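You operate a simulated robot arm through the tools that you are given. There is no shell and no other tool.

The job below is to be done with a simulated two-armed robot. You get a single attempt, and the scene is never put back.

Task
On the top of the grey cabinet, fold the pink towel in half.

The check looks at the end state, three seconds after you hand in, the way a careful person would. Anything else that was tipped, shoved, dropped, spilled or broken makes it a failure. Flat cloth is picked up by pressing the open fingertips on it (5 to 10 N) and closing them slowly along it; thin cloth reads only 2 to 8 mm in the jaws.

Robot
Two 7-joint arms with two-finger grippers on one trunk, on a base that moves. Base frame: it is fixed to the floor where the robot stands at the start and does not move with it; the origin is under the middle of the robot, x ahead of it, y to its left, z up. Readings come in cm, rad, newtons and seconds.
The left shoulder is at the start at [2.5, 21.6, 108.1], the right one opposite. With the tool pointing down near the work surface each hand reaches from about 20 to 76 cm from the robot's upright axis, wherever it stands, measured 20 degrees to its own side. Places, roughly: pink towel [0, 350, 100]; top of the grey cabinet [20, 350, 90]. Payload 2.2 kg a hand.
Tool frame (each hand has its own): the origin (TCP) lies between the finger pads and is the grasp point; the fingertips stand 1.9 cm ahead of it; z points along the fingers, y is the line along which they close. The gripper opens to 11.6 cm; its body begins 7 cm behind the TCP.
Orientation is that of the tool frame in the base frame, as a unit quaternion [x, y, z, w]. With the fingers straight down and closing along the base's y, the tool's x points along the base's -x, its y along +y and its z along -z.

Tools
- The arms move only by the tool play_rows. It takes "left_plan", "right_plan" or both (then of equal length, played together; a hand with none holds still); each is a list of rows, each an object (a shift or turn left out is 0, a gripper value left out holds the last) with "slide": the shift along the tool's x, y, z in units of 300 mm (1.0 is 300 mm), a list of three; "delta_rot": the turn, a rotation vector about the tool's x, y, z in units of 60 degrees (1.0 is 60 degrees), a list of three; "grip": the closure in counts, from 0 (fully open) to 255 (shut). In form: [{"slide": [x, y, z], "delta_rot": [ax, ay, az], "grip": grip}, ...]. A call has 1 to 20 rows; each row is the pose to reach, as a shift and turn from the pose commanded when the call began, along the tool's axes at that moment. A call with a number of a shift or a turn outside -1 to 1 is refused whole. A row lasts 0.2 s, in which the tool goes at most 5 cm and 0.15 rad; a call with a longer step from one row to the next is refused whole, and so is a gripper value outside its range. A pose out of reach is approached as far as the arm can. The call stops where the force on the tool passes 40 N (or 10 N more than at its start, if that is more) or the arm is blocked; 0.2 s more then pass. Each finger travels about 20.35 cm/s and halts on what it meets, pressing with about 25 N; the grip force reading is that of the motor and also rises with nothing between the fingers. The clock runs only during rows and for 0.2 s after the last one: add rows that repeat a pose to give the fingers time. It gives the time, the measured TCP pose, the force on the tool (base axes), the opening and the grip force at its end, in the units of the frame above (readings bear some noise), with the torque about the TCP (base axes, N m) and any sound that the robot's microphone picked up.
- Cameras (640 x 400 px; columns grow to the right, rows downward): "scene" is now at [14.6, -0.52, 125.22]; the picture's right is [-0.02, -1.00, 0.00], its down [-0.57, 0.01, -0.82] and it looks along [0.82, -0.01, -0.57] (base axes); focal length 292 px, centre (320, 200). "left" rides on the left gripper at [6.9, 1.5, -9.7] in its tool frame; the picture's right is [-0.21, 0.98, 0.00], its down [-0.76, -0.17, -0.63] and it looks along [-0.62, -0.14, 0.77] (tool axes); focal length 251 px, centre (320, 200). "right" rides on the right gripper at [6.9, -1.5, -9.6] in its tool frame; the picture's right is [0.21, 0.98, 0.00], its down [-0.76, 0.17, -0.63] and it looks along [-0.62, 0.14, 0.77] (tool axes); focal length 251 px, centre (320, 200). There is no depth. A picture from a camera that has moved, and an enlarged one, comes with that camera's place and axes in the base frame and with its lens. The place of the scene camera against the robot may be out by one fixed shift of up to 1.8 cm in any direction.
- camera(camera): a new picture of that camera. It takes no simulated time.
- lift_body(by): moves the trunk up (or, below 0, down) by that many cm; the arms and the scene camera ride with it, the base frame stays. It gives what a move gives, with no picture.
- base_move(legs): drives the robot by 1 to 6 legs, each [ahead, left, turn to the left] in cm, cm and rad, along the robot's own axes; the way and the turn of a leg run together, so that a leg with both is an arc; at most 150 cm and 3.142 rad a leg. The arms and the cameras ride along, it lands a little off, and it stops where it bumps. It gives what a move gives.
- turn_head(pan, tilt): turns the head with the scene camera to pan (to the left, within 1.396 rad either way) and tilt (down, from -0.506 to 1.204), counted from straight ahead of the robot. It gives what a move gives.
- enlarge(camera, box): a new picture of the part [left, top, right, bottom] of that camera's present view, enlarged. It takes no simulated time.
- hand_in(): hands the job in; it is judged then, once.

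Places have to be worked out from the pictures, the camera data and where the tool is seen. Open the grippers and draw the arms clear of the work before you hand the job in, unless the task says otherwise.

The tools are called after "Emit:" as name(argument=value, ...) on one line, values as JSON. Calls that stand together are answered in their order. play_rows: Moves the arms, as the interface text tells. Its arguments: {"type":"object","properties":{"left_plan":{"type":"array"},"right_plan":{"type":"array"}},"required":[]} The other tools are called the same way: lift_body (by) moves the trunk up or down; base_move (legs) drives the base; turn_head (pan, tilt) turns the head that bears the scene camera; camera (camera) takes a picture; enlarge (camera, box) takes an enlarged picture of a part of a camera's view; hand_in () hands the job in.

At the start:

```text
clock: 0.0
left_ee_pos: [60.94, 27.67, 101.65]
left_tcp_rot: [0.0, 1.0, 0.0, 0.0]
left_force: [0.0, 0.4, -0.3]
left_ft_torque: [0.02, 0.0, -0.02]
left_grip_width: 11.59
left_grip_force: 0.0
right_ee_pos: [52.29, -26.4, 105.54]
right_tcp_rot: [0.0, 1.0, 0.0, -0.001]
right_force: [0.0, -0.6, -0.6]
right_ft_torque: [-0.04, 0.0, 0.02]
right_grip_width: 11.6
right_grip_force: 0.1
trunk travel left (down, up): [-22.5, 26.5]
robot x, y, heading: [0.34, 0.09, -0.002]
head pan, tilt (commanded): [-0.016, 0.607]
```

scene: 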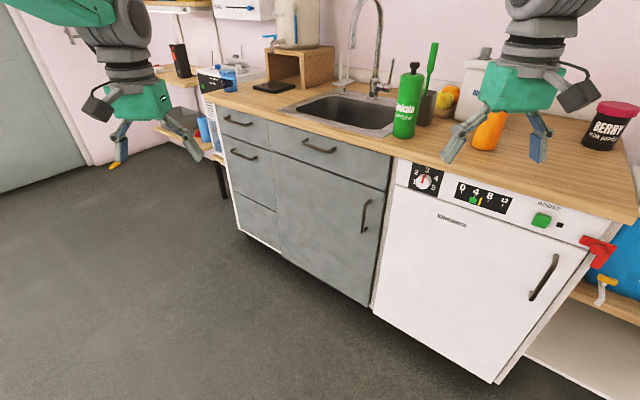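
right: 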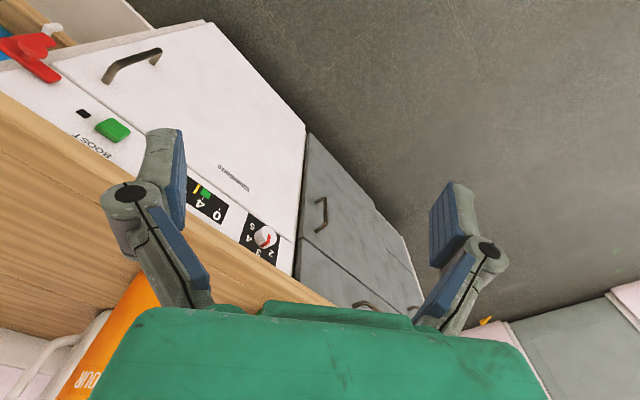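
left: 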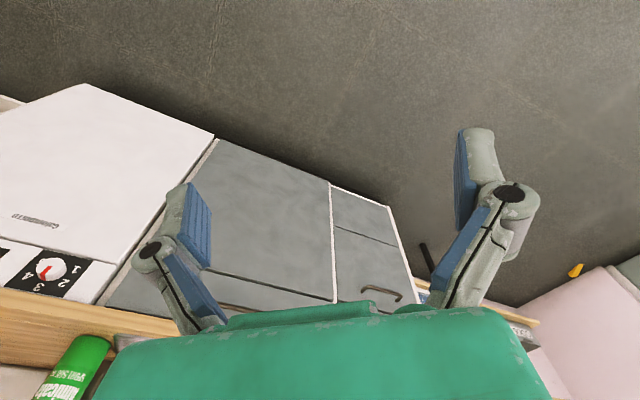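

The start pictures show a kitchen counter ahead; the towel should be about 3.5 m to my left. I turn the head left to look at the way there.

Emit:
turn_head(pan=1.39, tilt=0.25)

Emit:
camera(camera="scene")

```text
clock: 1.5
left_ee_pos: [60.63, 27.74, 101.85]
left_tcp_rot: [0.0, 1.0, 0.0, 0.001]
left_force: [0.2, 0.2, 0.1]
left_ft_torque: [0.01, 0.05, 0.02]
left_grip_width: 11.59
left_grip_force: 0.1
right_ee_pos: [51.81, -26.38, 105.72]
right_tcp_rot: [0.001, 1.0, 0.0, 0.0]
right_force: [-0.7, -0.4, -0.5]
right_ft_torque: [0.01, -0.01, 0.01]
right_grip_width: 11.61
right_grip_force: 0.1
trunk travel left (down, up): [-22.5, 26.5]
robot x, y, heading: [0.22, 0.1, 0.003]
head pan, tilt (commanded): [1.389, 0.25]
```

```text
taken
camera scene: at [7.49, 8.81, 128.54], right [0.98, -0.18, 0.0], down [-0.05, -0.24, -0.97], along [0.17, 0.95, -0.25], focal length 292 px, centre (320, 200)
```

scene: 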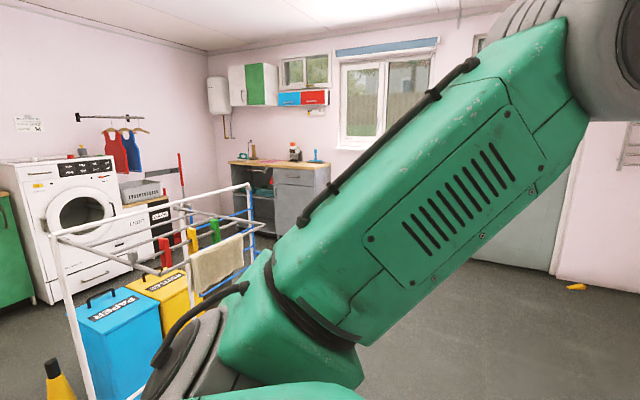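

The grey cabinet by the far window sits where the given place predicts (about column 277, row 161). I enlarge that region to see the towel and what stands in the way.

Emit:
enlarge(camera="scene", box=[200, 110, 360, 210])

Emit:
enlarge(camera="scene", box=[0, 140, 320, 340])

```text
4.00 times, centred on (280, 160) of scene
camera zoom: at [7.49, 8.81, 128.54], right [0.98, -0.18, 0.0], down [-0.05, -0.24, -0.97], along [0.17, 0.95, -0.25], focal length 1169 px, centre (480, 360)
```

zoom: 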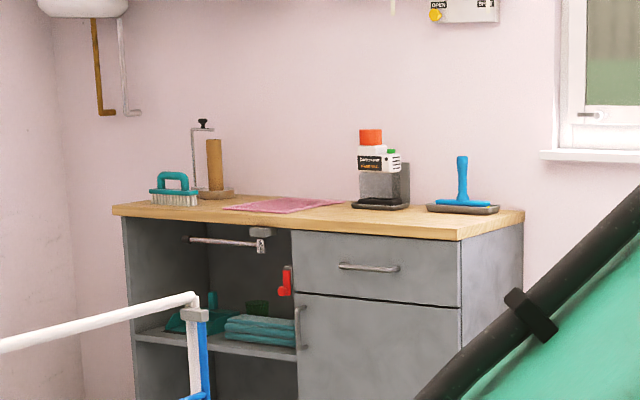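

```text
2.00 times, centred on (160, 240) of scene
camera zoom: at [7.49, 8.81, 128.54], right [0.98, -0.18, 0.0], down [-0.05, -0.24, -0.97], along [0.17, 0.95, -0.25], focal length 584 px, centre (640, 120)
```

zoom: 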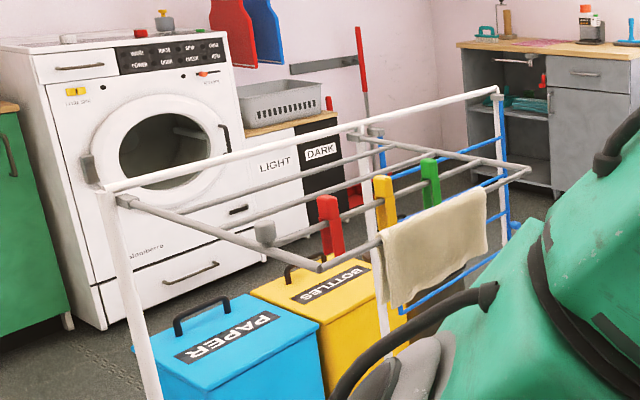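

The towel lies on the wooden top between a brush/roll holder and soap bottles; a drying rack stands partway. My arm blocks the view, so I draw both hands back and up, clear of the counter ahead, before turning.

Emit:
play_rows(left_plan=[{"slide": [0.0, 0, -0.12]}, {"slide": [0.1, 0, -0.22]}, {"slide": [0.22, 0, -0.3]}, {"slide": [0.36, 0, -0.33]}, {"slide": [0.5, 0, -0.33]}, {"slide": [0.64, 0, -0.33]}, {"slide": [0.78, 0, -0.33]}, {"slide": [0.83, 0, -0.33]}], right_plan=[{"slide": [0.0, 0, -0.1]}, {"slide": [0.08, 0, -0.18]}, {"slide": [0.16, 0, -0.2]}, {"slide": [0.26, 0, -0.2]}, {"slide": [0.36, 0, -0.2]}, {"slide": [0.46, 0, -0.2]}, {"slide": [0.56, 0, -0.2]}, {"slide": [0.56, 0, -0.2]}])

Emit:
camera(camera="scene")

```text
clock: 3.3
left_ee_pos: [35.71, 28.56, 111.6]
left_tcp_rot: [0.0, 1.0, -0.002, 0.002]
left_force: [0.2, 0.8, -0.6]
left_ft_torque: [-0.01, 0.01, 0.04]
left_grip_width: 11.57
left_grip_force: 0.1
right_ee_pos: [35.27, -25.71, 111.9]
right_tcp_rot: [0.0, 1.0, -0.004, 0.001]
right_force: [0.5, 0.5, -0.3]
right_ft_torque: [-0.03, -0.02, 0.0]
right_grip_width: 11.61
right_grip_force: 0.1
trunk travel left (down, up): [-22.5, 26.5]
robot x, y, heading: [-0.36, -0.03, -0.007]
head pan, tilt (commanded): [1.389, 0.25]
```

```text
taken
camera scene: at [7.25, 9.87, 128.47], right [0.98, -0.18, 0.0], down [-0.05, -0.25, -0.97], along [0.17, 0.95, -0.26], focal length 292 px, centre (320, 200)
```

scene: 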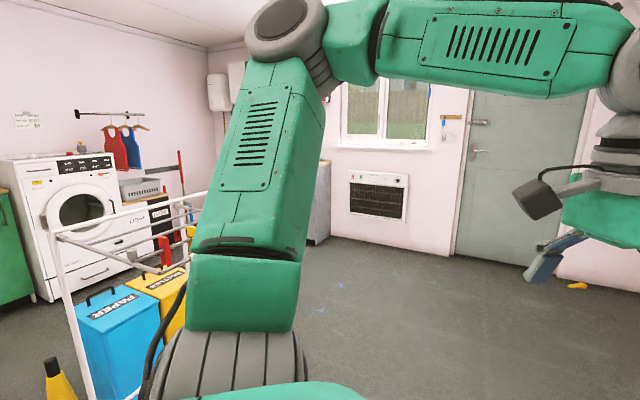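

The floor to the left looks open and the hands are drawn in (radius about 45 cm). I turn the base left by 90° in place, with the head straight ahead, then look.

Emit:
base_move(legs=[[0, 0, 1.571]])

Emit:
turn_head(pan=0.0, tilt=0.45)

Emit:
camera(camera="scene")

```text
clock: 7.5
left_ee_pos: [-27.75, 36.37, 111.56]
left_tcp_rot: [-0.699, 0.715, -0.001, 0.003]
left_force: [-0.5, 0.2, 0.1]
left_ft_torque: [-0.01, -0.02, 0.01]
left_grip_width: 11.59
left_grip_force: 0.0
right_ee_pos: [26.53, 34.59, 111.99]
right_tcp_rot: [-0.698, 0.716, 0.0, 0.002]
right_force: [-0.3, 0.3, 1.6]
right_ft_torque: [0.0, -0.07, 0.0]
right_grip_width: 11.58
right_grip_force: 0.1
trunk travel left (down, up): [-22.5, 26.5]
robot x, y, heading: [-0.38, -0.06, 1.545]
head pan, tilt (commanded): [1.389, 0.25]
```

```text
clock: 9.0
left_ee_pos: [-27.05, 36.21, 111.7]
left_tcp_rot: [-0.698, 0.716, 0.002, 0.0]
left_force: [-0.8, 0.9, 0.5]
left_ft_torque: [-0.02, 0.03, -0.05]
left_grip_width: 11.59
left_grip_force: 0.1
right_ee_pos: [27.14, 34.37, 111.84]
right_tcp_rot: [-0.698, 0.716, 0.001, 0.001]
right_force: [-0.4, -0.3, -0.2]
right_ft_torque: [0.04, -0.01, -0.03]
right_grip_width: 11.58
right_grip_force: 0.1
trunk travel left (down, up): [-22.5, 26.5]
robot x, y, heading: [-0.24, -0.17, 1.546]
head pan, tilt (commanded): [0.0, 0.45]
```

```text
taken
camera scene: at [1.6, 12.94, 126.67], right [1.0, -0.02, 0.0], down [-0.01, -0.44, -0.9], along [0.02, 0.9, -0.44], focal length 292 px, centre (320, 200)
```

scene: 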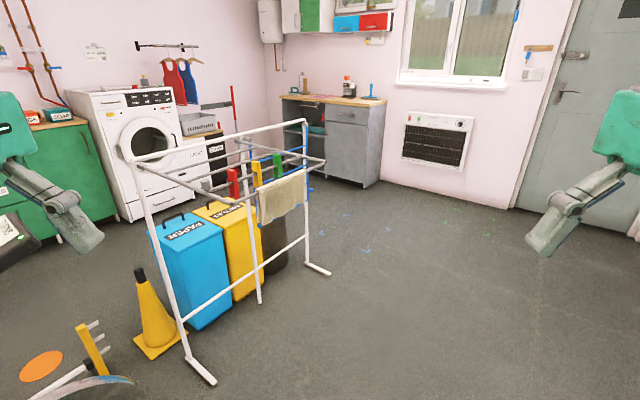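

The rack's near feet stand at about (-41, 92) and (10, 162), so I must pass on its right. I enlarge the floor specks and the cabinet for detail.

Emit:
enlarge(camera="scene", box=[280, 180, 440, 280])

Emit:
enlarge(camera="scene", box=[260, 60, 420, 160])

Emit:
enlarge(camera="scene", box=[250, 260, 500, 400])

```text
4.00 times, centred on (360, 230) of scene
camera zoom: at [1.6, 12.94, 126.67], right [1.0, -0.02, 0.0], down [-0.01, -0.44, -0.9], along [0.02, 0.9, -0.44], focal length 1169 px, centre (160, 80)
```

zoom: 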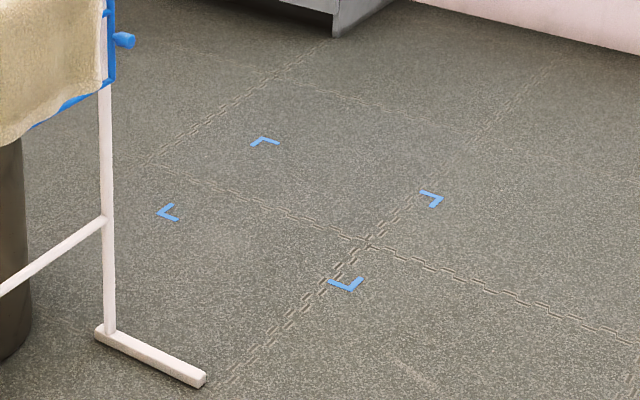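

```text
4.00 times, centred on (340, 110) of scene
camera zoom: at [1.6, 12.94, 126.67], right [1.0, -0.02, 0.0], down [-0.01, -0.44, -0.9], along [0.02, 0.9, -0.44], focal length 1169 px, centre (240, 560)
```

zoom: 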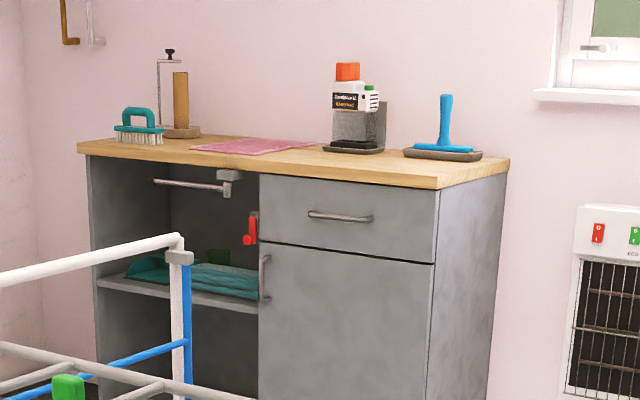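

```text
2.56 times, centred on (375, 330) of scene
camera zoom: at [1.6, 12.94, 126.67], right [1.0, -0.02, 0.0], down [-0.01, -0.44, -0.9], along [0.02, 0.9, -0.44], focal length 748 px, centre (179, -133)
```

zoom: 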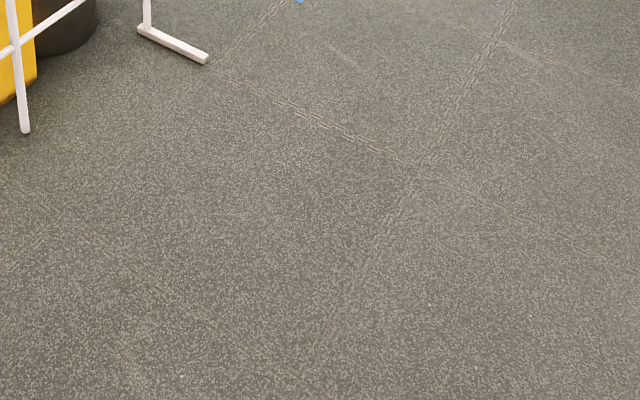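

The blue marks are only tape on the floor. I work out the cabinet's front edge as running from about (54, 296) to (-37, 371) at z≈85, facing me along heading ≈50°, so I drive diagonally past the right side of the rack first.

Emit:
base_move(legs=[[131, -67, 0]])

Emit:
turn_head(pan=0.45, tilt=0.5)

Emit:
camera(camera="scene")

```text
clock: 16.3
left_ee_pos: [41.19, 164.56, 111.68]
left_tcp_rot: [-0.706, 0.708, 0.001, 0.002]
left_force: [0.2, 0.9, 0.3]
left_ft_torque: [0.01, -0.02, 0.02]
left_grip_width: 11.58
left_grip_force: 0.1
right_ee_pos: [95.62, 163.99, 111.9]
right_tcp_rot: [-0.706, 0.708, 0.001, 0.002]
right_force: [-0.4, 0.5, -0.8]
right_ft_torque: [0.0, -0.02, 0.0]
right_grip_width: 11.61
right_grip_force: 0.1
trunk travel left (down, up): [-22.5, 26.5]
robot x, y, heading: [68.94, 128.48, 1.565]
head pan, tilt (commanded): [0.0, 0.45]
```

```text
clock: 17.2
left_ee_pos: [41.25, 164.55, 111.8]
left_tcp_rot: [-0.706, 0.708, 0.002, 0.002]
left_force: [0.3, 0.5, 0.2]
left_ft_torque: [0.0, -0.02, 0.03]
left_grip_width: 11.6
left_grip_force: 0.1
right_ee_pos: [95.65, 163.7, 111.92]
right_tcp_rot: [-0.705, 0.709, 0.002, 0.002]
right_force: [0.1, 0.6, -0.2]
right_ft_torque: [0.02, -0.01, -0.01]
right_grip_width: 11.6
right_grip_force: 0.0
trunk travel left (down, up): [-22.5, 26.5]
robot x, y, heading: [69.12, 129.0, 1.561]
head pan, tilt (commanded): [0.45, 0.499]
```

```text
taken
camera scene: at [66.59, 140.94, 126.22], right [0.9, 0.43, 0.0], down [0.21, -0.43, -0.88], along [-0.38, 0.79, -0.48], focal length 292 px, centre (320, 200)
```

scene: 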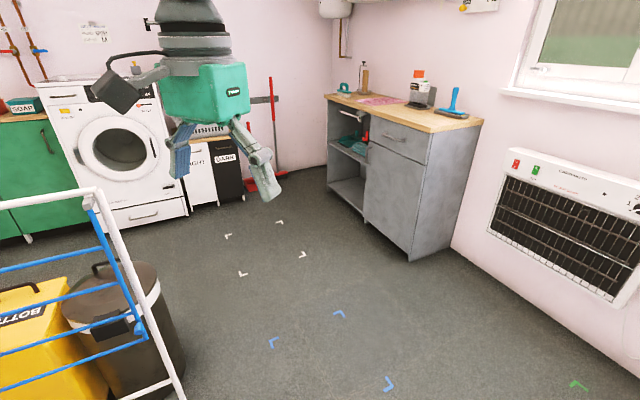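

From here I see the whole cabinet, an open floor before it and the right side of the rack. I enlarge the cabinet top to locate the towel and its neighbours.

Emit:
enlarge(camera="scene", box=[320, 60, 500, 180])

```text
3.33 times, centred on (410, 120) of scene
camera zoom: at [66.59, 140.94, 126.22], right [0.9, 0.43, 0.0], down [0.21, -0.43, -0.88], along [-0.38, 0.79, -0.48], focal length 974 px, centre (20, 467)
```

zoom: 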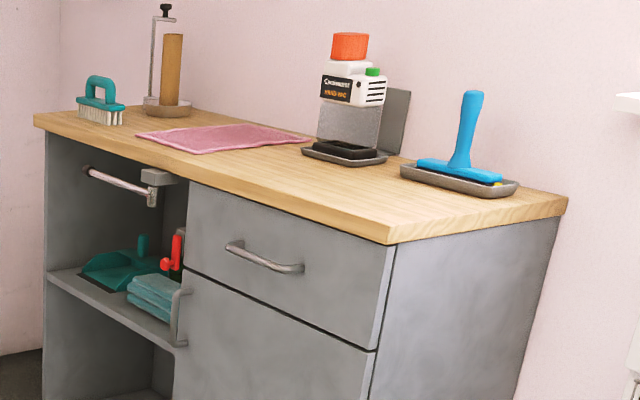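

In cabinet coordinates (u along its front edge, v into it) the towel spans about 24 cm by 33 cm, starting 12 cm behind the front edge, with the rack about 130 cm in front of the edge. I turn to face the cabinet (heading ≈0.876), drive ahead to 60 cm from it, then sidestep left.

Emit:
base_move(legs=[[0, 0, -0.685], [58, 0, 0], [0, 90, 0]])

Emit:
turn_head(pan=0.6, tilt=0.6)

Emit:
camera(camera="scene")

```text
clock: 26.7
left_ee_pos: [38.37, 276.04, 112.05]
left_tcp_rot: [-0.422, 0.906, 0.003, 0.001]
left_force: [1.3, -0.4, -0.9]
left_ft_torque: [0.04, 0.01, 0.01]
left_grip_width: 11.6
left_grip_force: 0.1
right_ee_pos: [79.48, 240.7, 111.83]
right_tcp_rot: [-0.421, 0.907, 0.004, 0.002]
right_force: [0.5, -0.2, -0.3]
right_ft_torque: [0.02, 0.01, 0.02]
right_grip_width: 11.61
right_grip_force: 0.1
trunk travel left (down, up): [-22.5, 26.5]
robot x, y, heading: [36.7, 231.59, 0.871]
head pan, tilt (commanded): [0.45, 0.499]
```

```text
clock: 27.4
left_ee_pos: [38.34, 275.93, 111.89]
left_tcp_rot: [-0.422, 0.906, 0.004, 0.002]
left_force: [0.0, -0.2, -0.5]
left_ft_torque: [-0.04, 0.03, 0.0]
left_grip_width: 11.58
left_grip_force: 0.0
right_ee_pos: [79.6, 240.54, 111.83]
right_tcp_rot: [-0.422, 0.907, 0.004, 0.002]
right_force: [-0.1, 0.0, -0.1]
right_ft_torque: [0.01, -0.01, -0.02]
right_grip_width: 11.61
right_grip_force: 0.0
trunk travel left (down, up): [-22.5, 26.5]
robot x, y, heading: [37.1, 231.42, 0.87]
head pan, tilt (commanded): [0.6, 0.6]
```

```text
taken
camera scene: at [42.07, 242.44, 125.34], right [0.99, -0.1, -0.01], down [-0.06, -0.56, -0.83], along [0.08, 0.82, -0.56], focal length 292 px, centre (320, 200)
```

scene: 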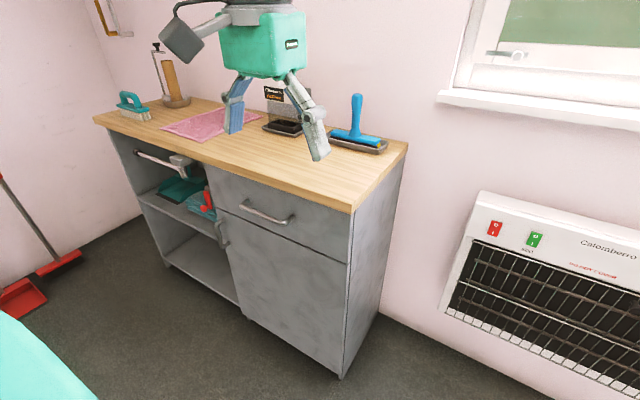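

The robot is at u≈30, v≈-61, and the way left is clear; dustpan and broom stand at u≈-150 or beyond. I sidestep left another 95 cm to come before the towel.

Emit:
base_move(legs=[[0, 100, 0]])

Emit:
turn_head(pan=0.0, tilt=0.65)

Emit:
camera(camera="scene")

```text
clock: 32.6
left_ee_pos: [-37.83, 339.77, 112.05]
left_tcp_rot: [-0.425, 0.905, 0.005, 0.001]
left_force: [0.0, 0.3, 0.5]
left_ft_torque: [0.01, -0.01, 0.02]
left_grip_width: 11.59
left_grip_force: 0.0
right_ee_pos: [3.34, 304.51, 111.82]
right_tcp_rot: [-0.423, 0.906, 0.005, 0.002]
right_force: [0.5, 0.5, 1.2]
right_ft_torque: [0.02, -0.02, 0.02]
right_grip_width: 11.61
right_grip_force: 0.1
trunk travel left (down, up): [-22.5, 26.5]
robot x, y, heading: [-39.54, 295.08, 0.872]
head pan, tilt (commanded): [0.6, 0.6]
```

```text
clock: 33.6
left_ee_pos: [-38.42, 339.76, 111.94]
left_tcp_rot: [-0.424, 0.906, 0.003, 0.004]
left_force: [0.6, -0.3, 0.5]
left_ft_torque: [0.02, 0.02, 0.0]
left_grip_width: 11.62
left_grip_force: 0.1
right_ee_pos: [3.0, 304.6, 112.0]
right_tcp_rot: [-0.423, 0.906, 0.002, 0.004]
right_force: [-0.2, -0.3, -0.3]
right_ft_torque: [-0.02, 0.01, 0.0]
right_grip_width: 11.63
right_grip_force: 0.0
trunk travel left (down, up): [-22.5, 26.5]
robot x, y, heading: [-39.68, 295.27, 0.871]
head pan, tilt (commanded): [0.0, 0.649]
```

```text
taken
camera scene: at [-29.66, 304.35, 124.88], right [0.77, -0.64, 0.0], down [-0.39, -0.46, -0.8], along [0.51, 0.61, -0.61], focal length 292 px, centre (320, 200)
```

scene: 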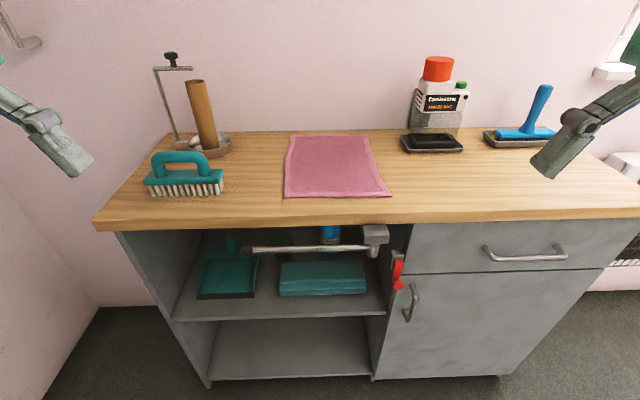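

The view shows the towel flat, about 24 cm wide and 32 cm deep, its near edge some 5–6 cm behind the front edge. I check how far my own base sticks out by looking straight down, and enlarge the towel.

Emit:
enlarge(camera="scene", box=[240, 110, 440, 235])

Emit:
turn_head(pan=0.0, tilt=1.2)

Emit:
camera(camera="scene")

```text
3.20 times, centred on (340, 172) of scene
camera zoom: at [-29.66, 304.35, 124.88], right [0.77, -0.64, 0.0], down [-0.39, -0.46, -0.8], along [0.51, 0.61, -0.61], focal length 935 px, centre (256, 288)
```

zoom: 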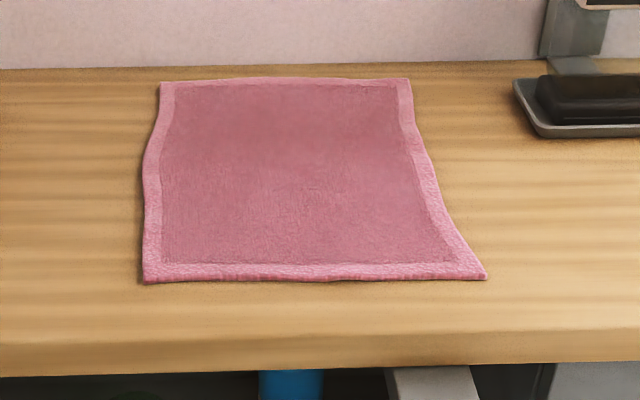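

```text
clock: 34.5
left_ee_pos: [-38.61, 340.01, 111.92]
left_tcp_rot: [-0.424, 0.906, 0.002, 0.005]
left_force: [-0.3, 0.1, -0.8]
left_ft_torque: [0.0, 0.01, 0.03]
left_grip_width: 11.61
left_grip_force: 0.1
right_ee_pos: [2.64, 304.82, 112.0]
right_tcp_rot: [-0.424, 0.906, 0.003, 0.004]
right_force: [-0.1, 0.1, 0.4]
right_ft_torque: [-0.02, 0.0, 0.01]
right_grip_width: 11.6
right_grip_force: 0.1
trunk travel left (down, up): [-22.5, 26.5]
robot x, y, heading: [-39.61, 295.18, 0.874]
head pan, tilt (commanded): [0.0, 1.201]
```

```text
taken
camera scene: at [-31.96, 302.23, 120.86], right [0.77, -0.64, 0.0], down [-0.6, -0.72, -0.36], along [0.23, 0.28, -0.93], focal length 292 px, centre (320, 200)
```

scene: 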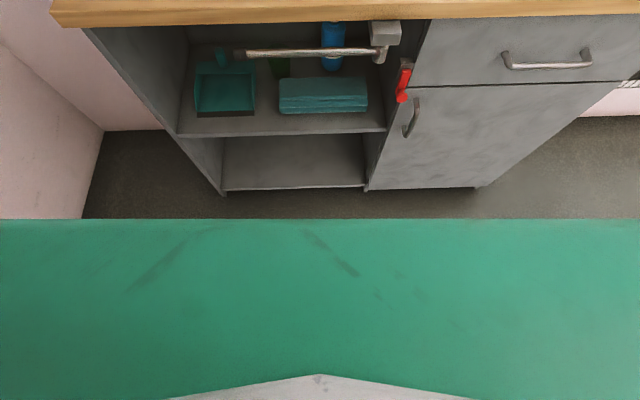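

The towel's near edge is about 66 cm and its far edge about 98 cm ahead of my axis, so I need to come some 20 cm closer. To see how far the base itself protrudes, I pitch the right hand so that its camera looks down and back at my base.

Emit:
play_rows(right_plan=[{"delta_rot": [0, 0.14, 0]}, {"delta_rot": [0, 0.28, 0]}, {"delta_rot": [0, 0.42, 0]}, {"delta_rot": [0, 0.56, 0]}, {"delta_rot": [0, 0.7, 0]}, {"delta_rot": [0, 0.84, 0]}, {"delta_rot": [0, 0.96, 0]}, {"delta_rot": [0, 0.96, 0]}])

Emit:
camera(camera="right")

```text
clock: 36.3
left_ee_pos: [-38.64, 339.95, 111.87]
left_tcp_rot: [-0.424, 0.906, 0.001, 0.004]
left_force: [0.1, -1.0, 1.3]
left_ft_torque: [0.01, -0.05, 0.0]
left_grip_width: 11.62
left_grip_force: 0.0
right_ee_pos: [2.58, 304.84, 112.01]
right_tcp_rot: [-0.371, 0.796, -0.202, -0.434]
right_force: [-0.2, -0.8, 0.8]
right_ft_torque: [0.01, -0.03, -0.03]
right_grip_width: 11.61
right_grip_force: 0.1
trunk travel left (down, up): [-22.5, 26.5]
robot x, y, heading: [-39.91, 295.03, 0.874]
head pan, tilt (commanded): [0.0, 1.201]
```

```text
taken
camera right: at [6.31, 307.22, 123.14], right [-0.82, 0.54, 0.18], down [0.48, 0.83, -0.29], along [-0.31, -0.16, -0.94], focal length 251 px, centre (320, 200)
```

right: 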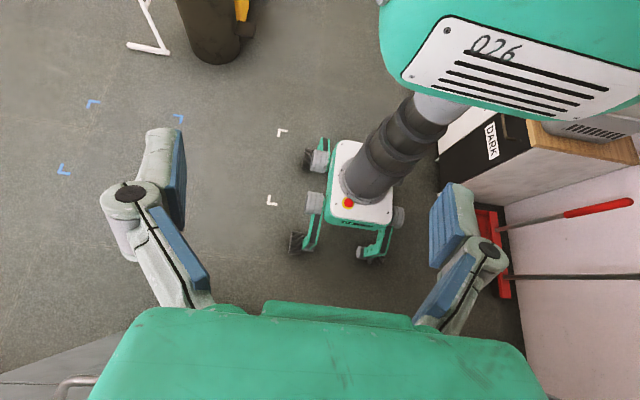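

The hand camera shows the base is small: front wheels end about 26 cm ahead of the axis, and the floor is free. I return the right hand to pointing down, then align the heading with the towel and move closer by 26 cm.

Emit:
play_rows(right_plan=[{"delta_rot": [0, -0.14, 0]}, {"delta_rot": [0, -0.28, 0]}, {"delta_rot": [0, -0.42, 0]}, {"delta_rot": [0, -0.56, 0]}, {"delta_rot": [0, -0.7, 0]}, {"delta_rot": [0, -0.84, 0]}, {"delta_rot": [0, -0.96, 0]}, {"delta_rot": [0, -0.96, 0]}])

Emit:
base_move(legs=[[0, 0, 0.042], [20, -7, 0]])

Emit:
turn_head(pan=0.0, tilt=0.85)

Emit:
camera(camera="scene")

```text
clock: 38.1
left_ee_pos: [-38.83, 340.26, 111.75]
left_tcp_rot: [-0.425, 0.905, 0.001, 0.004]
left_force: [0.0, 0.9, 1.6]
left_ft_torque: [-0.04, 0.01, -0.01]
left_grip_width: 11.61
left_grip_force: 0.0
right_ee_pos: [2.68, 305.02, 112.05]
right_tcp_rot: [-0.422, 0.906, 0.0, 0.005]
right_force: [0.1, -0.2, 0.2]
right_ft_torque: [-0.05, -0.02, 0.02]
right_grip_width: 11.62
right_grip_force: 0.1
trunk travel left (down, up): [-22.5, 26.5]
robot x, y, heading: [-39.66, 295.33, 0.874]
head pan, tilt (commanded): [0.0, 1.201]
```

```text
clock: 40.2
left_ee_pos: [-22.88, 351.65, 111.74]
left_tcp_rot: [-0.444, 0.896, 0.001, 0.003]
left_force: [1.1, 0.1, 0.6]
left_ft_torque: [-0.02, 0.02, 0.04]
left_grip_width: 11.61
left_grip_force: 0.0
right_ee_pos: [19.82, 317.98, 112.01]
right_tcp_rot: [-0.443, 0.896, 0.001, 0.003]
right_force: [-0.4, 0.8, 0.3]
right_ft_torque: [0.02, 0.0, 0.02]
right_grip_width: 11.59
right_grip_force: 0.0
trunk travel left (down, up): [-22.5, 26.5]
robot x, y, heading: [-22.07, 306.75, 0.919]
head pan, tilt (commanded): [0.0, 1.201]
```

```text
clock: 41.0
left_ee_pos: [-23.16, 351.39, 111.86]
left_tcp_rot: [-0.444, 0.896, 0.002, 0.005]
left_force: [0.9, -0.4, -0.7]
left_ft_torque: [0.01, -0.01, -0.01]
left_grip_width: 11.61
left_grip_force: 0.0
right_ee_pos: [19.75, 318.02, 111.95]
right_tcp_rot: [-0.442, 0.897, 0.002, 0.003]
right_force: [0.1, -1.2, -0.3]
right_ft_torque: [0.01, -0.01, -0.01]
right_grip_width: 11.6
right_grip_force: 0.1
trunk travel left (down, up): [-22.5, 26.5]
robot x, y, heading: [-22.13, 306.76, 0.919]
head pan, tilt (commanded): [0.0, 0.85]
```

```text
taken
camera scene: at [-13.41, 315.74, 123.22], right [0.79, -0.61, 0.0], down [-0.46, -0.6, -0.66], along [0.4, 0.52, -0.75], focal length 292 px, centre (320, 200)
```

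scene: 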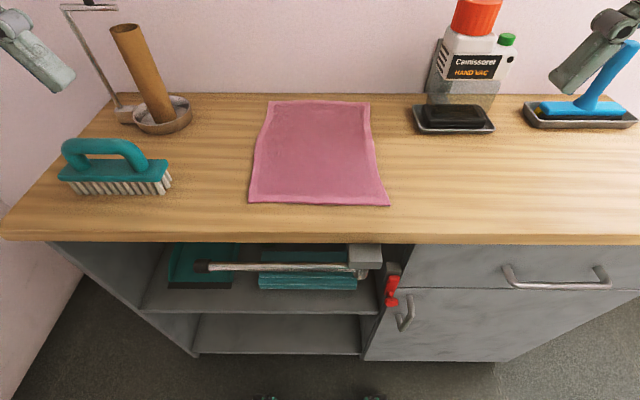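

Now the near edge is ~44 cm and the far edge ~77 cm ahead of my axis, with the front wheels ~13 cm from the cabinet foot. I move 5 cm more ahead and slightly right so the whole towel lies within reach.

Emit:
base_move(legs=[[5, -1, 0]])

Emit:
camera(camera="scene")

Emit:
camera(camera="left")

Emit:
camera(camera="right")

```text
clock: 41.9
left_ee_pos: [-19.56, 355.02, 111.74]
left_tcp_rot: [-0.443, 0.896, 0.001, 0.005]
left_force: [-0.3, 0.6, -0.1]
left_ft_torque: [-0.04, 0.02, -0.01]
left_grip_width: 11.6
left_grip_force: 0.0
right_ee_pos: [23.36, 321.72, 112.02]
right_tcp_rot: [-0.443, 0.897, 0.0, 0.005]
right_force: [0.0, 0.6, -0.7]
right_ft_torque: [-0.02, 0.03, -0.01]
right_grip_width: 11.61
right_grip_force: 0.1
trunk travel left (down, up): [-22.5, 26.5]
robot x, y, heading: [-18.29, 310.17, 0.918]
head pan, tilt (commanded): [0.0, 0.85]
```

```text
taken
camera scene: at [-9.79, 319.19, 123.23], right [0.79, -0.61, 0.0], down [-0.46, -0.6, -0.66], along [0.4, 0.52, -0.75], focal length 292 px, centre (320, 200)
```

scene: 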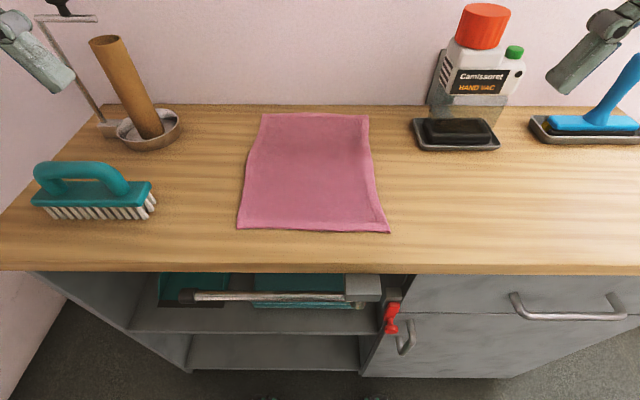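

```text
taken
camera left: at [-25.14, 350.54, 121.26], right [-0.65, 0.76, 0.0], down [0.59, 0.5, 0.64], along [0.49, 0.41, -0.77], focal length 251 px, centre (320, 200)
```

left: 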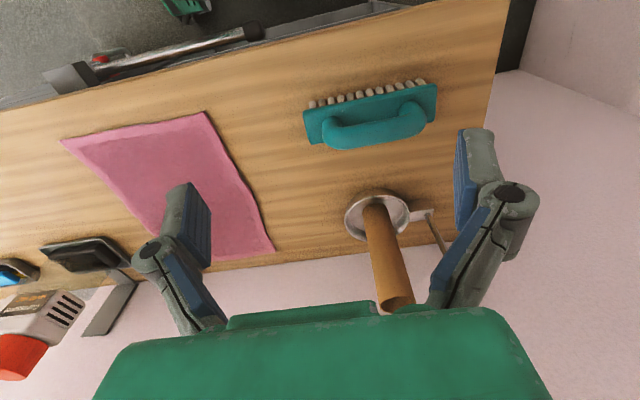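

```text
taken
camera right: at [20.05, 315.2, 121.71], right [-0.91, 0.42, -0.01], down [0.32, 0.7, 0.64], along [0.27, 0.58, -0.77], focal length 251 px, centre (320, 200)
```

right: 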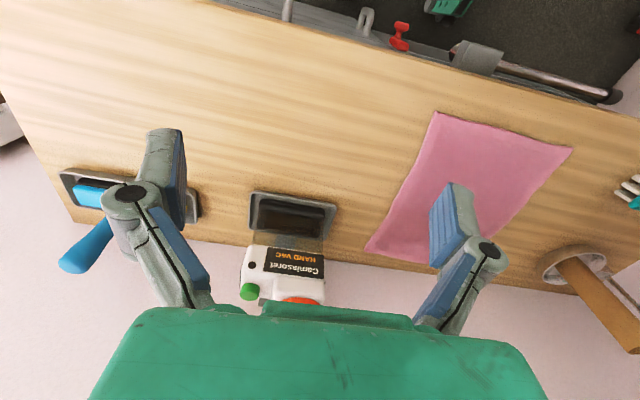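

From the two hand cameras I triangulate the towel surface at z≈88.3 and the towel at 36–65 cm ahead of my axis, lateral -12.4 to +9.8 (right positive). I plan to pinch the two far corners and fold them toward me, so I first bring both hands, partly closed, above the far corners at the safe height of 112.

Emit:
play_rows(left_plan=[{"slide": [-0.1216, -0.074, 0], "grip": 60}, {"slide": [-0.2433, -0.148, 0], "grip": 110}, {"slide": [-0.3649, -0.222, 0], "grip": 167}, {"slide": [-0.4865, -0.296, 0]}, {"slide": [-0.6081, -0.37, 0]}, {"slide": [-0.7298, -0.444, 0]}, {"slide": [-0.8514, -0.518, 0]}, {"slide": [-0.973, -0.592, 0]}, {"slide": [-0.973, -0.592, 0]}], right_plan=[{"slide": [-0.1229, 0.0753, 0], "grip": 60}, {"slide": [-0.2458, 0.1505, 0], "grip": 110}, {"slide": [-0.3686, 0.2258, 0], "grip": 167}, {"slide": [-0.4915, 0.301, 0]}, {"slide": [-0.6144, 0.3763, 0]}, {"slide": [-0.7373, 0.4515, 0]}, {"slide": [-0.8601, 0.5268, 0]}, {"slide": [-0.983, 0.602, 0]}, {"slide": [-0.983, 0.602, 0]}])

Emit:
camera(camera="left")

Emit:
camera(camera="right")

Emit:
camera(camera="scene")

```text
clock: 43.9
left_ee_pos: [12.22, 367.26, 112.73]
left_tcp_rot: [-0.443, 0.896, 0.001, 0.007]
left_force: [-1.2, -0.7, 0.7]
left_ft_torque: [0.03, -0.01, -0.03]
left_grip_width: 4.0
left_grip_force: 0.2
right_ee_pos: [26.62, 355.85, 112.85]
right_tcp_rot: [-0.443, 0.897, 0.001, 0.007]
right_force: [-0.6, -0.6, 1.5]
right_ft_torque: [0.08, -0.02, 0.01]
right_grip_width: 4.01
right_grip_force: 0.0
trunk travel left (down, up): [-22.5, 26.5]
robot x, y, heading: [-18.2, 310.06, 0.919]
head pan, tilt (commanded): [0.0, 0.85]
```

```text
taken
camera left: at [6.58, 362.56, 122.14], right [-0.65, 0.76, 0.0], down [0.58, 0.5, 0.64], along [0.49, 0.42, -0.77], focal length 251 px, centre (320, 200)
```

left: 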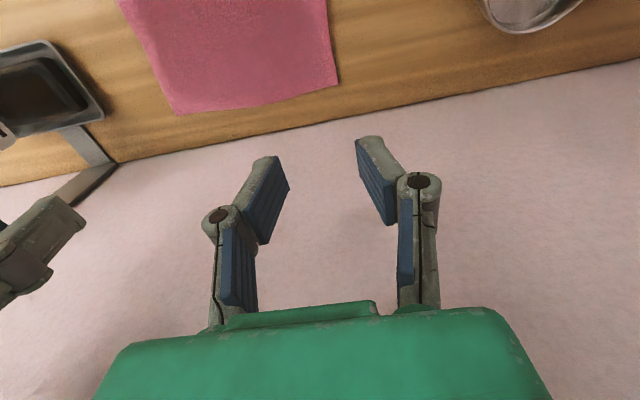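

```text
taken
camera right: at [23.3, 349.35, 122.47], right [-0.91, 0.42, -0.01], down [0.32, 0.7, 0.64], along [0.28, 0.58, -0.77], focal length 251 px, centre (320, 200)
```

right: 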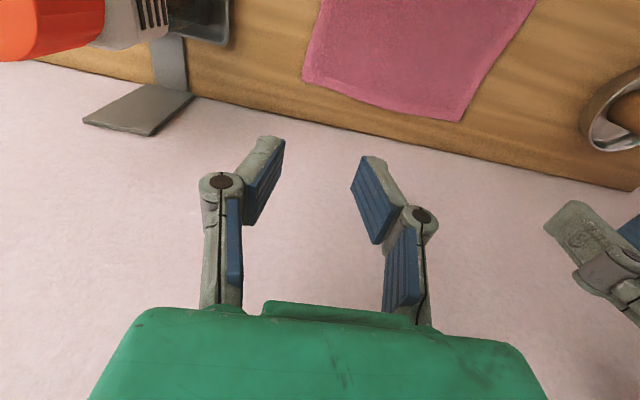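

```text
taken
camera scene: at [-9.76, 319.23, 123.25], right [0.79, -0.61, 0.0], down [-0.46, -0.6, -0.66], along [0.4, 0.52, -0.75], focal length 292 px, centre (320, 200)
```

scene: 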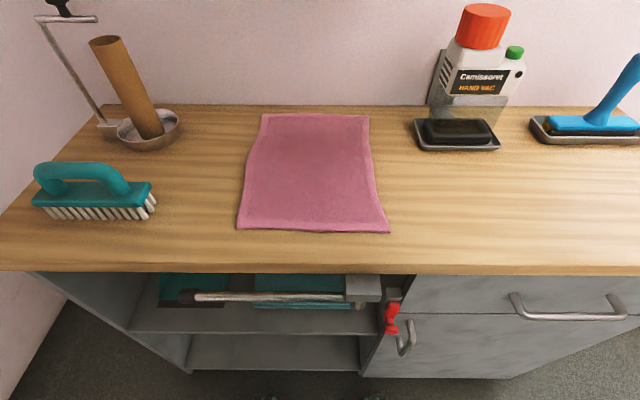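

Both hand cameras agree: far-left corner at (12.0, 370.3), far-right at (29.2, 356.2), surface z≈88.3. I shift each hand so the pinch lands ~1.1 cm inside the far edge and ~3 cm inside the side edges, with a 3 cm opening, and descend to about 2 cm above the cloth.

Emit:
play_rows(left_plan=[{"slide": [-0.037, -0.033, 0.1], "grip": 189}, {"slide": [-0.037, -0.033, 0.23]}, {"slide": [-0.037, -0.033, 0.36]}, {"slide": [-0.037, -0.033, 0.49]}, {"slide": [-0.037, -0.033, 0.6]}, {"slide": [-0.037, -0.033, 0.667]}, {"slide": [-0.037, -0.033, 0.667]}], right_plan=[{"slide": [-0.023, 0.038, 0.1], "grip": 189}, {"slide": [-0.023, 0.038, 0.23]}, {"slide": [-0.023, 0.038, 0.36]}, {"slide": [-0.023, 0.038, 0.49]}, {"slide": [-0.023, 0.038, 0.6]}, {"slide": [-0.023, 0.038, 0.667]}, {"slide": [-0.023, 0.038, 0.667]}])

Emit:
camera(camera="left")

Emit:
camera(camera="right")

Emit:
camera(camera="scene")

```text
clock: 45.5
left_ee_pos: [13.88, 367.9, 92.19]
left_tcp_rot: [-0.444, 0.896, 0.001, 0.005]
left_force: [0.1, -0.2, 0.1]
left_ft_torque: [0.05, 0.02, 0.0]
left_grip_width: 3.01
left_grip_force: 0.0
right_ee_pos: [26.71, 357.2, 92.27]
right_tcp_rot: [-0.443, 0.897, 0.001, 0.006]
right_force: [-0.1, 0.0, 1.0]
right_ft_torque: [0.03, -0.01, -0.01]
right_grip_width: 3.0
right_grip_force: 0.1
trunk travel left (down, up): [-22.5, 26.5]
robot x, y, heading: [-18.35, 310.16, 0.915]
head pan, tilt (commanded): [0.0, 0.85]
```

```text
taken
camera left: at [8.35, 363.12, 101.76], right [-0.65, 0.76, 0.0], down [0.59, 0.5, 0.64], along [0.49, 0.41, -0.77], focal length 251 px, centre (320, 200)
```

left: 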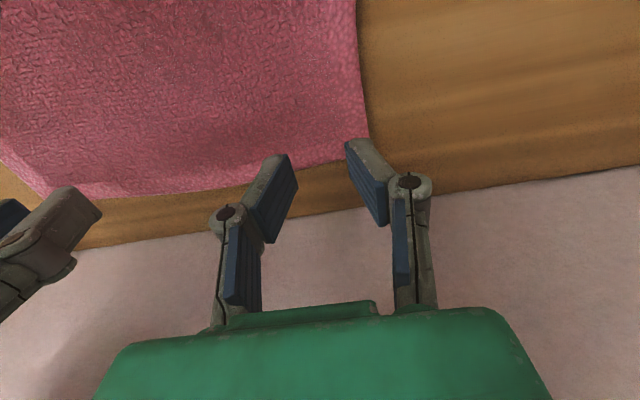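

```text
taken
camera right: at [23.32, 350.81, 102.01], right [-0.91, 0.42, -0.01], down [0.32, 0.7, 0.64], along [0.27, 0.58, -0.77], focal length 251 px, centre (320, 200)
```

right: 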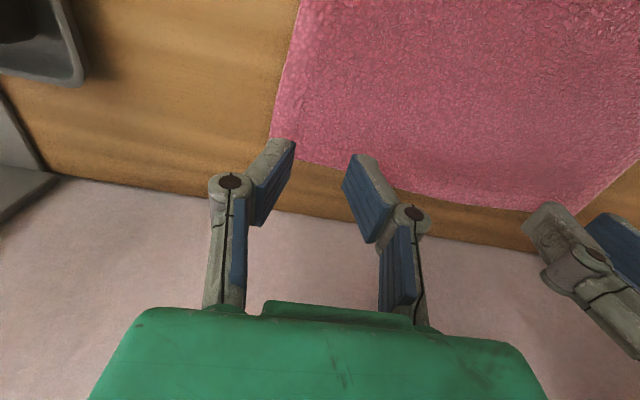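

```text
taken
camera scene: at [-9.5, 319.37, 123.2], right [0.79, -0.61, 0.0], down [-0.46, -0.6, -0.66], along [0.4, 0.52, -0.75], focal length 292 px, centre (320, 200)
```

scene: 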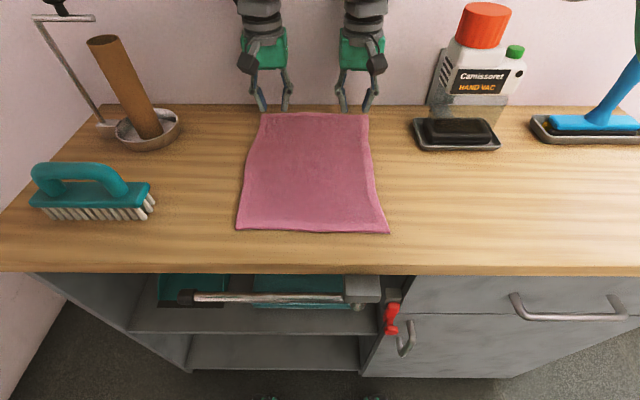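

The predicted landing point of each pinch is inside the towel near its far corners, the left one a touch close to the rounded corner. I shift the left hand 0.7 cm and the right 0.3 cm back toward me and descend 1.6 cm, reading forces.

Emit:
play_rows(left_plan=[{"slide": [0.023, 0, 0.02]}, {"slide": [0.023, 0, 0.04]}, {"slide": [0.023, 0, 0.053]}, {"slide": [0.023, 0, 0.053]}], right_plan=[{"slide": [0.01, 0, 0.02]}, {"slide": [0.01, 0, 0.04]}, {"slide": [0.01, 0, 0.053]}, {"slide": [0.01, 0, 0.053]}])

```text
clock: 46.5
left_ee_pos: [13.49, 367.24, 90.64]
left_tcp_rot: [-0.444, 0.896, 0.001, 0.005]
left_force: [-0.7, 0.3, -0.1]
left_ft_torque: [0.02, 0.0, 0.02]
left_grip_width: 3.0
left_grip_force: 0.0
right_ee_pos: [26.41, 356.96, 90.86]
right_tcp_rot: [-0.444, 0.896, 0.0, 0.006]
right_force: [0.0, -0.4, 0.5]
right_ft_torque: [-0.01, -0.02, -0.01]
right_grip_width: 3.01
right_grip_force: 0.0
trunk travel left (down, up): [-22.5, 26.5]
robot x, y, heading: [-18.41, 310.06, 0.918]
head pan, tilt (commanded): [0.0, 0.85]
```

No contact yet (forces near zero, tips at about 88.8). I lower further by 0.4 cm and read the forces.

Emit:
play_rows(left_plan=[{"slide": [0, 0, 0.007]}, {"slide": [0, 0, 0.013]}, {"slide": [0, 0, 0.013]}], right_plan=[{"slide": [0, 0, 0.007]}, {"slide": [0, 0, 0.013]}, {"slide": [0, 0, 0.013]}])

```text
clock: 47.3
left_ee_pos: [13.5, 367.3, 90.36]
left_tcp_rot: [-0.444, 0.896, 0.001, 0.006]
left_force: [-0.5, 0.3, 9.5]
left_ft_torque: [0.0, 0.03, -0.04]
left_grip_width: 3.1
left_grip_force: 0.2
right_ee_pos: [26.32, 356.88, 90.36]
right_tcp_rot: [-0.443, 0.896, 0.002, 0.005]
right_force: [0.3, 0.6, 0.8]
right_ft_torque: [0.03, 0.01, 0.02]
right_grip_width: 2.97
right_grip_force: 0.1
trunk travel left (down, up): [-22.5, 26.5]
robot x, y, heading: [-18.55, 310.16, 0.919]
head pan, tilt (commanded): [0.0, 0.85]
```

Left touches with 9.5 N at tip height 88.5; the right is just short of contact. I lower only the right by 0.2 cm.

Emit:
play_rows(right_plan=[{"slide": [0, 0, 0.004]}, {"slide": [0, 0, 0.0065]}, {"slide": [0, 0, 0.0065]}])

Emit:
camera(camera="left")

Emit:
camera(camera="right")

```text
clock: 48.1
left_ee_pos: [13.44, 367.27, 90.33]
left_tcp_rot: [-0.444, 0.896, 0.002, 0.005]
left_force: [-1.0, 0.5, 6.5]
left_ft_torque: [-0.03, -0.01, -0.02]
left_grip_width: 3.09
left_grip_force: 0.1
right_ee_pos: [26.43, 356.98, 90.37]
right_tcp_rot: [-0.443, 0.897, 0.002, 0.006]
right_force: [-0.4, -0.1, 7.4]
right_ft_torque: [0.0, 0.08, -0.06]
right_grip_width: 2.99
right_grip_force: 0.1
trunk travel left (down, up): [-22.5, 26.5]
robot x, y, heading: [-18.2, 309.98, 0.918]
head pan, tilt (commanded): [0.0, 0.85]
```

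```text
taken
camera left: at [7.87, 362.61, 99.74], right [-0.65, 0.76, 0.0], down [0.59, 0.5, 0.64], along [0.49, 0.41, -0.77], focal length 251 px, centre (320, 200)
```

left: 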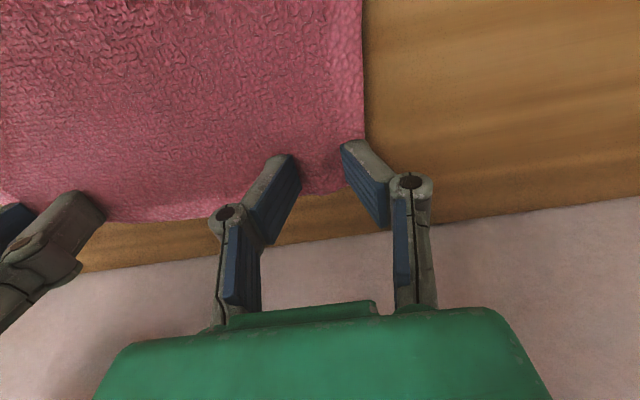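

```text
taken
camera right: at [23.1, 350.55, 99.95], right [-0.91, 0.42, -0.01], down [0.32, 0.7, 0.64], along [0.27, 0.58, -0.77], focal length 251 px, centre (320, 200)
```

right: 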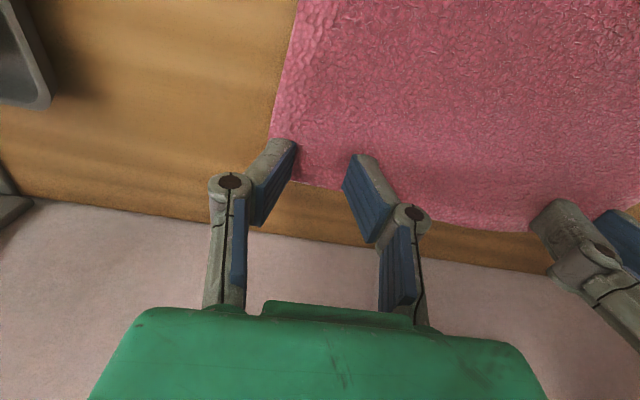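

Both tips press with about 7 N on the cloth. I close both grippers slowly part-way along the cloth and check the forces.

Emit:
play_rows(left_plan=[{"grip": 194}, {"grip": 199}, {"grip": 204}, {"grip": 209}, {"grip": 214}, {"grip": 219}, {"grip": 224}, {"grip": 228}], right_plan=[{"grip": 194}, {"grip": 199}, {"grip": 204}, {"grip": 209}, {"grip": 214}, {"grip": 219}, {"grip": 224}, {"grip": 228}])

Emit:
camera(camera="left")

Emit:
camera(camera="right")

```text
clock: 49.9
left_ee_pos: [13.54, 367.34, 90.2]
left_tcp_rot: [-0.444, 0.896, 0.001, 0.004]
left_force: [0.5, 0.4, 5.9]
left_ft_torque: [0.03, 0.0, 0.04]
left_grip_width: 1.29
left_grip_force: 0.0
right_ee_pos: [26.45, 357.07, 90.18]
right_tcp_rot: [-0.443, 0.896, 0.001, 0.005]
right_force: [-0.2, 0.3, 6.9]
right_ft_torque: [0.0, 0.0, -0.02]
right_grip_width: 1.2
right_grip_force: 0.0
trunk travel left (down, up): [-22.5, 26.5]
robot x, y, heading: [-18.53, 310.26, 0.919]
head pan, tilt (commanded): [0.0, 0.85]
```

```text
taken
camera left: at [7.91, 362.63, 99.71], right [-0.65, 0.76, 0.0], down [0.59, 0.5, 0.64], along [0.49, 0.41, -0.77], focal length 251 px, centre (320, 200)
```

left: 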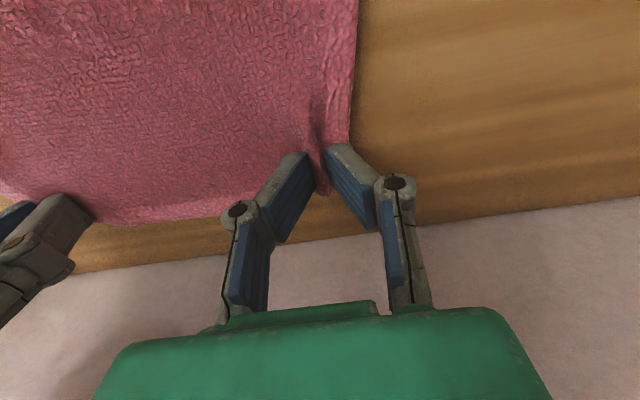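

```text
taken
camera right: at [23.15, 350.56, 99.89], right [-0.91, 0.42, 0.0], down [0.32, 0.7, 0.64], along [0.27, 0.58, -0.77], focal length 251 px, centre (320, 200)
```

right: 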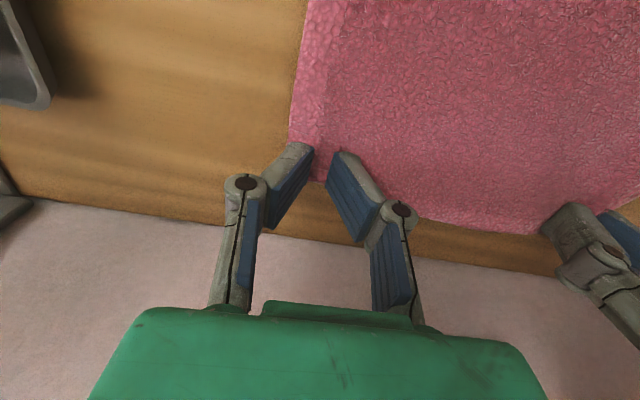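

The cloth is gathering into a ridge between the left fingers, and the right side is beginning to. I continue the slow close to full.

Emit:
play_rows(left_plan=[{"grip": 232}, {"grip": 236}, {"grip": 240}, {"grip": 244}, {"grip": 248}, {"grip": 252}, {"grip": 255}, {"grip": 255}, {"grip": 255}], right_plan=[{"grip": 232}, {"grip": 236}, {"grip": 240}, {"grip": 244}, {"grip": 248}, {"grip": 252}, {"grip": 255}, {"grip": 255}, {"grip": 255}])

Emit:
enlarge(camera="left", box=[220, 80, 420, 205])

Emit:
enlarge(camera="right", box=[220, 80, 420, 205])

```text
clock: 51.9
left_ee_pos: [13.51, 367.17, 90.23]
left_tcp_rot: [-0.443, 0.896, 0.001, 0.005]
left_force: [-0.1, -1.1, 8.9]
left_ft_torque: [-0.03, 0.03, 0.01]
left_grip_width: 0.48
left_grip_force: 25.3
right_ee_pos: [26.32, 357.06, 90.23]
right_tcp_rot: [-0.443, 0.896, 0.001, 0.005]
right_force: [0.3, -0.1, 2.0]
right_ft_torque: [0.02, 0.01, -0.01]
right_grip_width: 0.02
right_grip_force: 25.6
trunk travel left (down, up): [-22.5, 26.5]
robot x, y, heading: [-18.41, 310.39, 0.921]
head pan, tilt (commanded): [0.0, 0.85]
```

```text
3.20 times, centred on (320, 142) of left
camera zoom: at [7.93, 362.62, 99.72], right [-0.65, 0.76, 0.0], down [0.59, 0.5, 0.64], along [0.49, 0.41, -0.77], focal length 805 px, centre (320, 384)
```

zoom: 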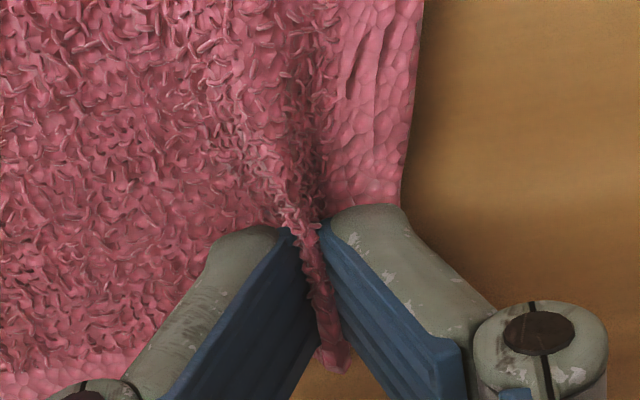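

```text
3.20 times, centred on (320, 142) of right
camera zoom: at [23.15, 350.55, 99.87], right [-0.91, 0.42, 0.0], down [0.32, 0.7, 0.64], along [0.27, 0.58, -0.77], focal length 805 px, centre (320, 384)
```

zoom: 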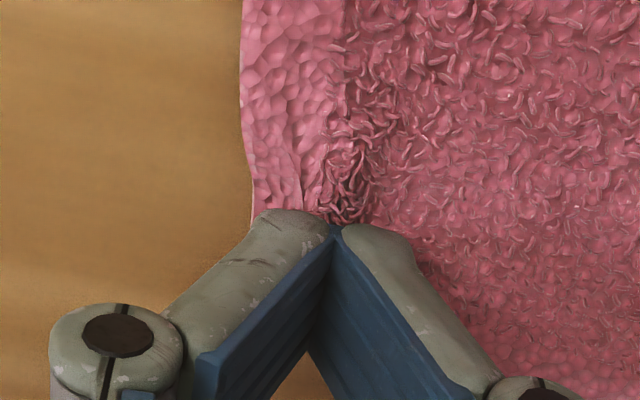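

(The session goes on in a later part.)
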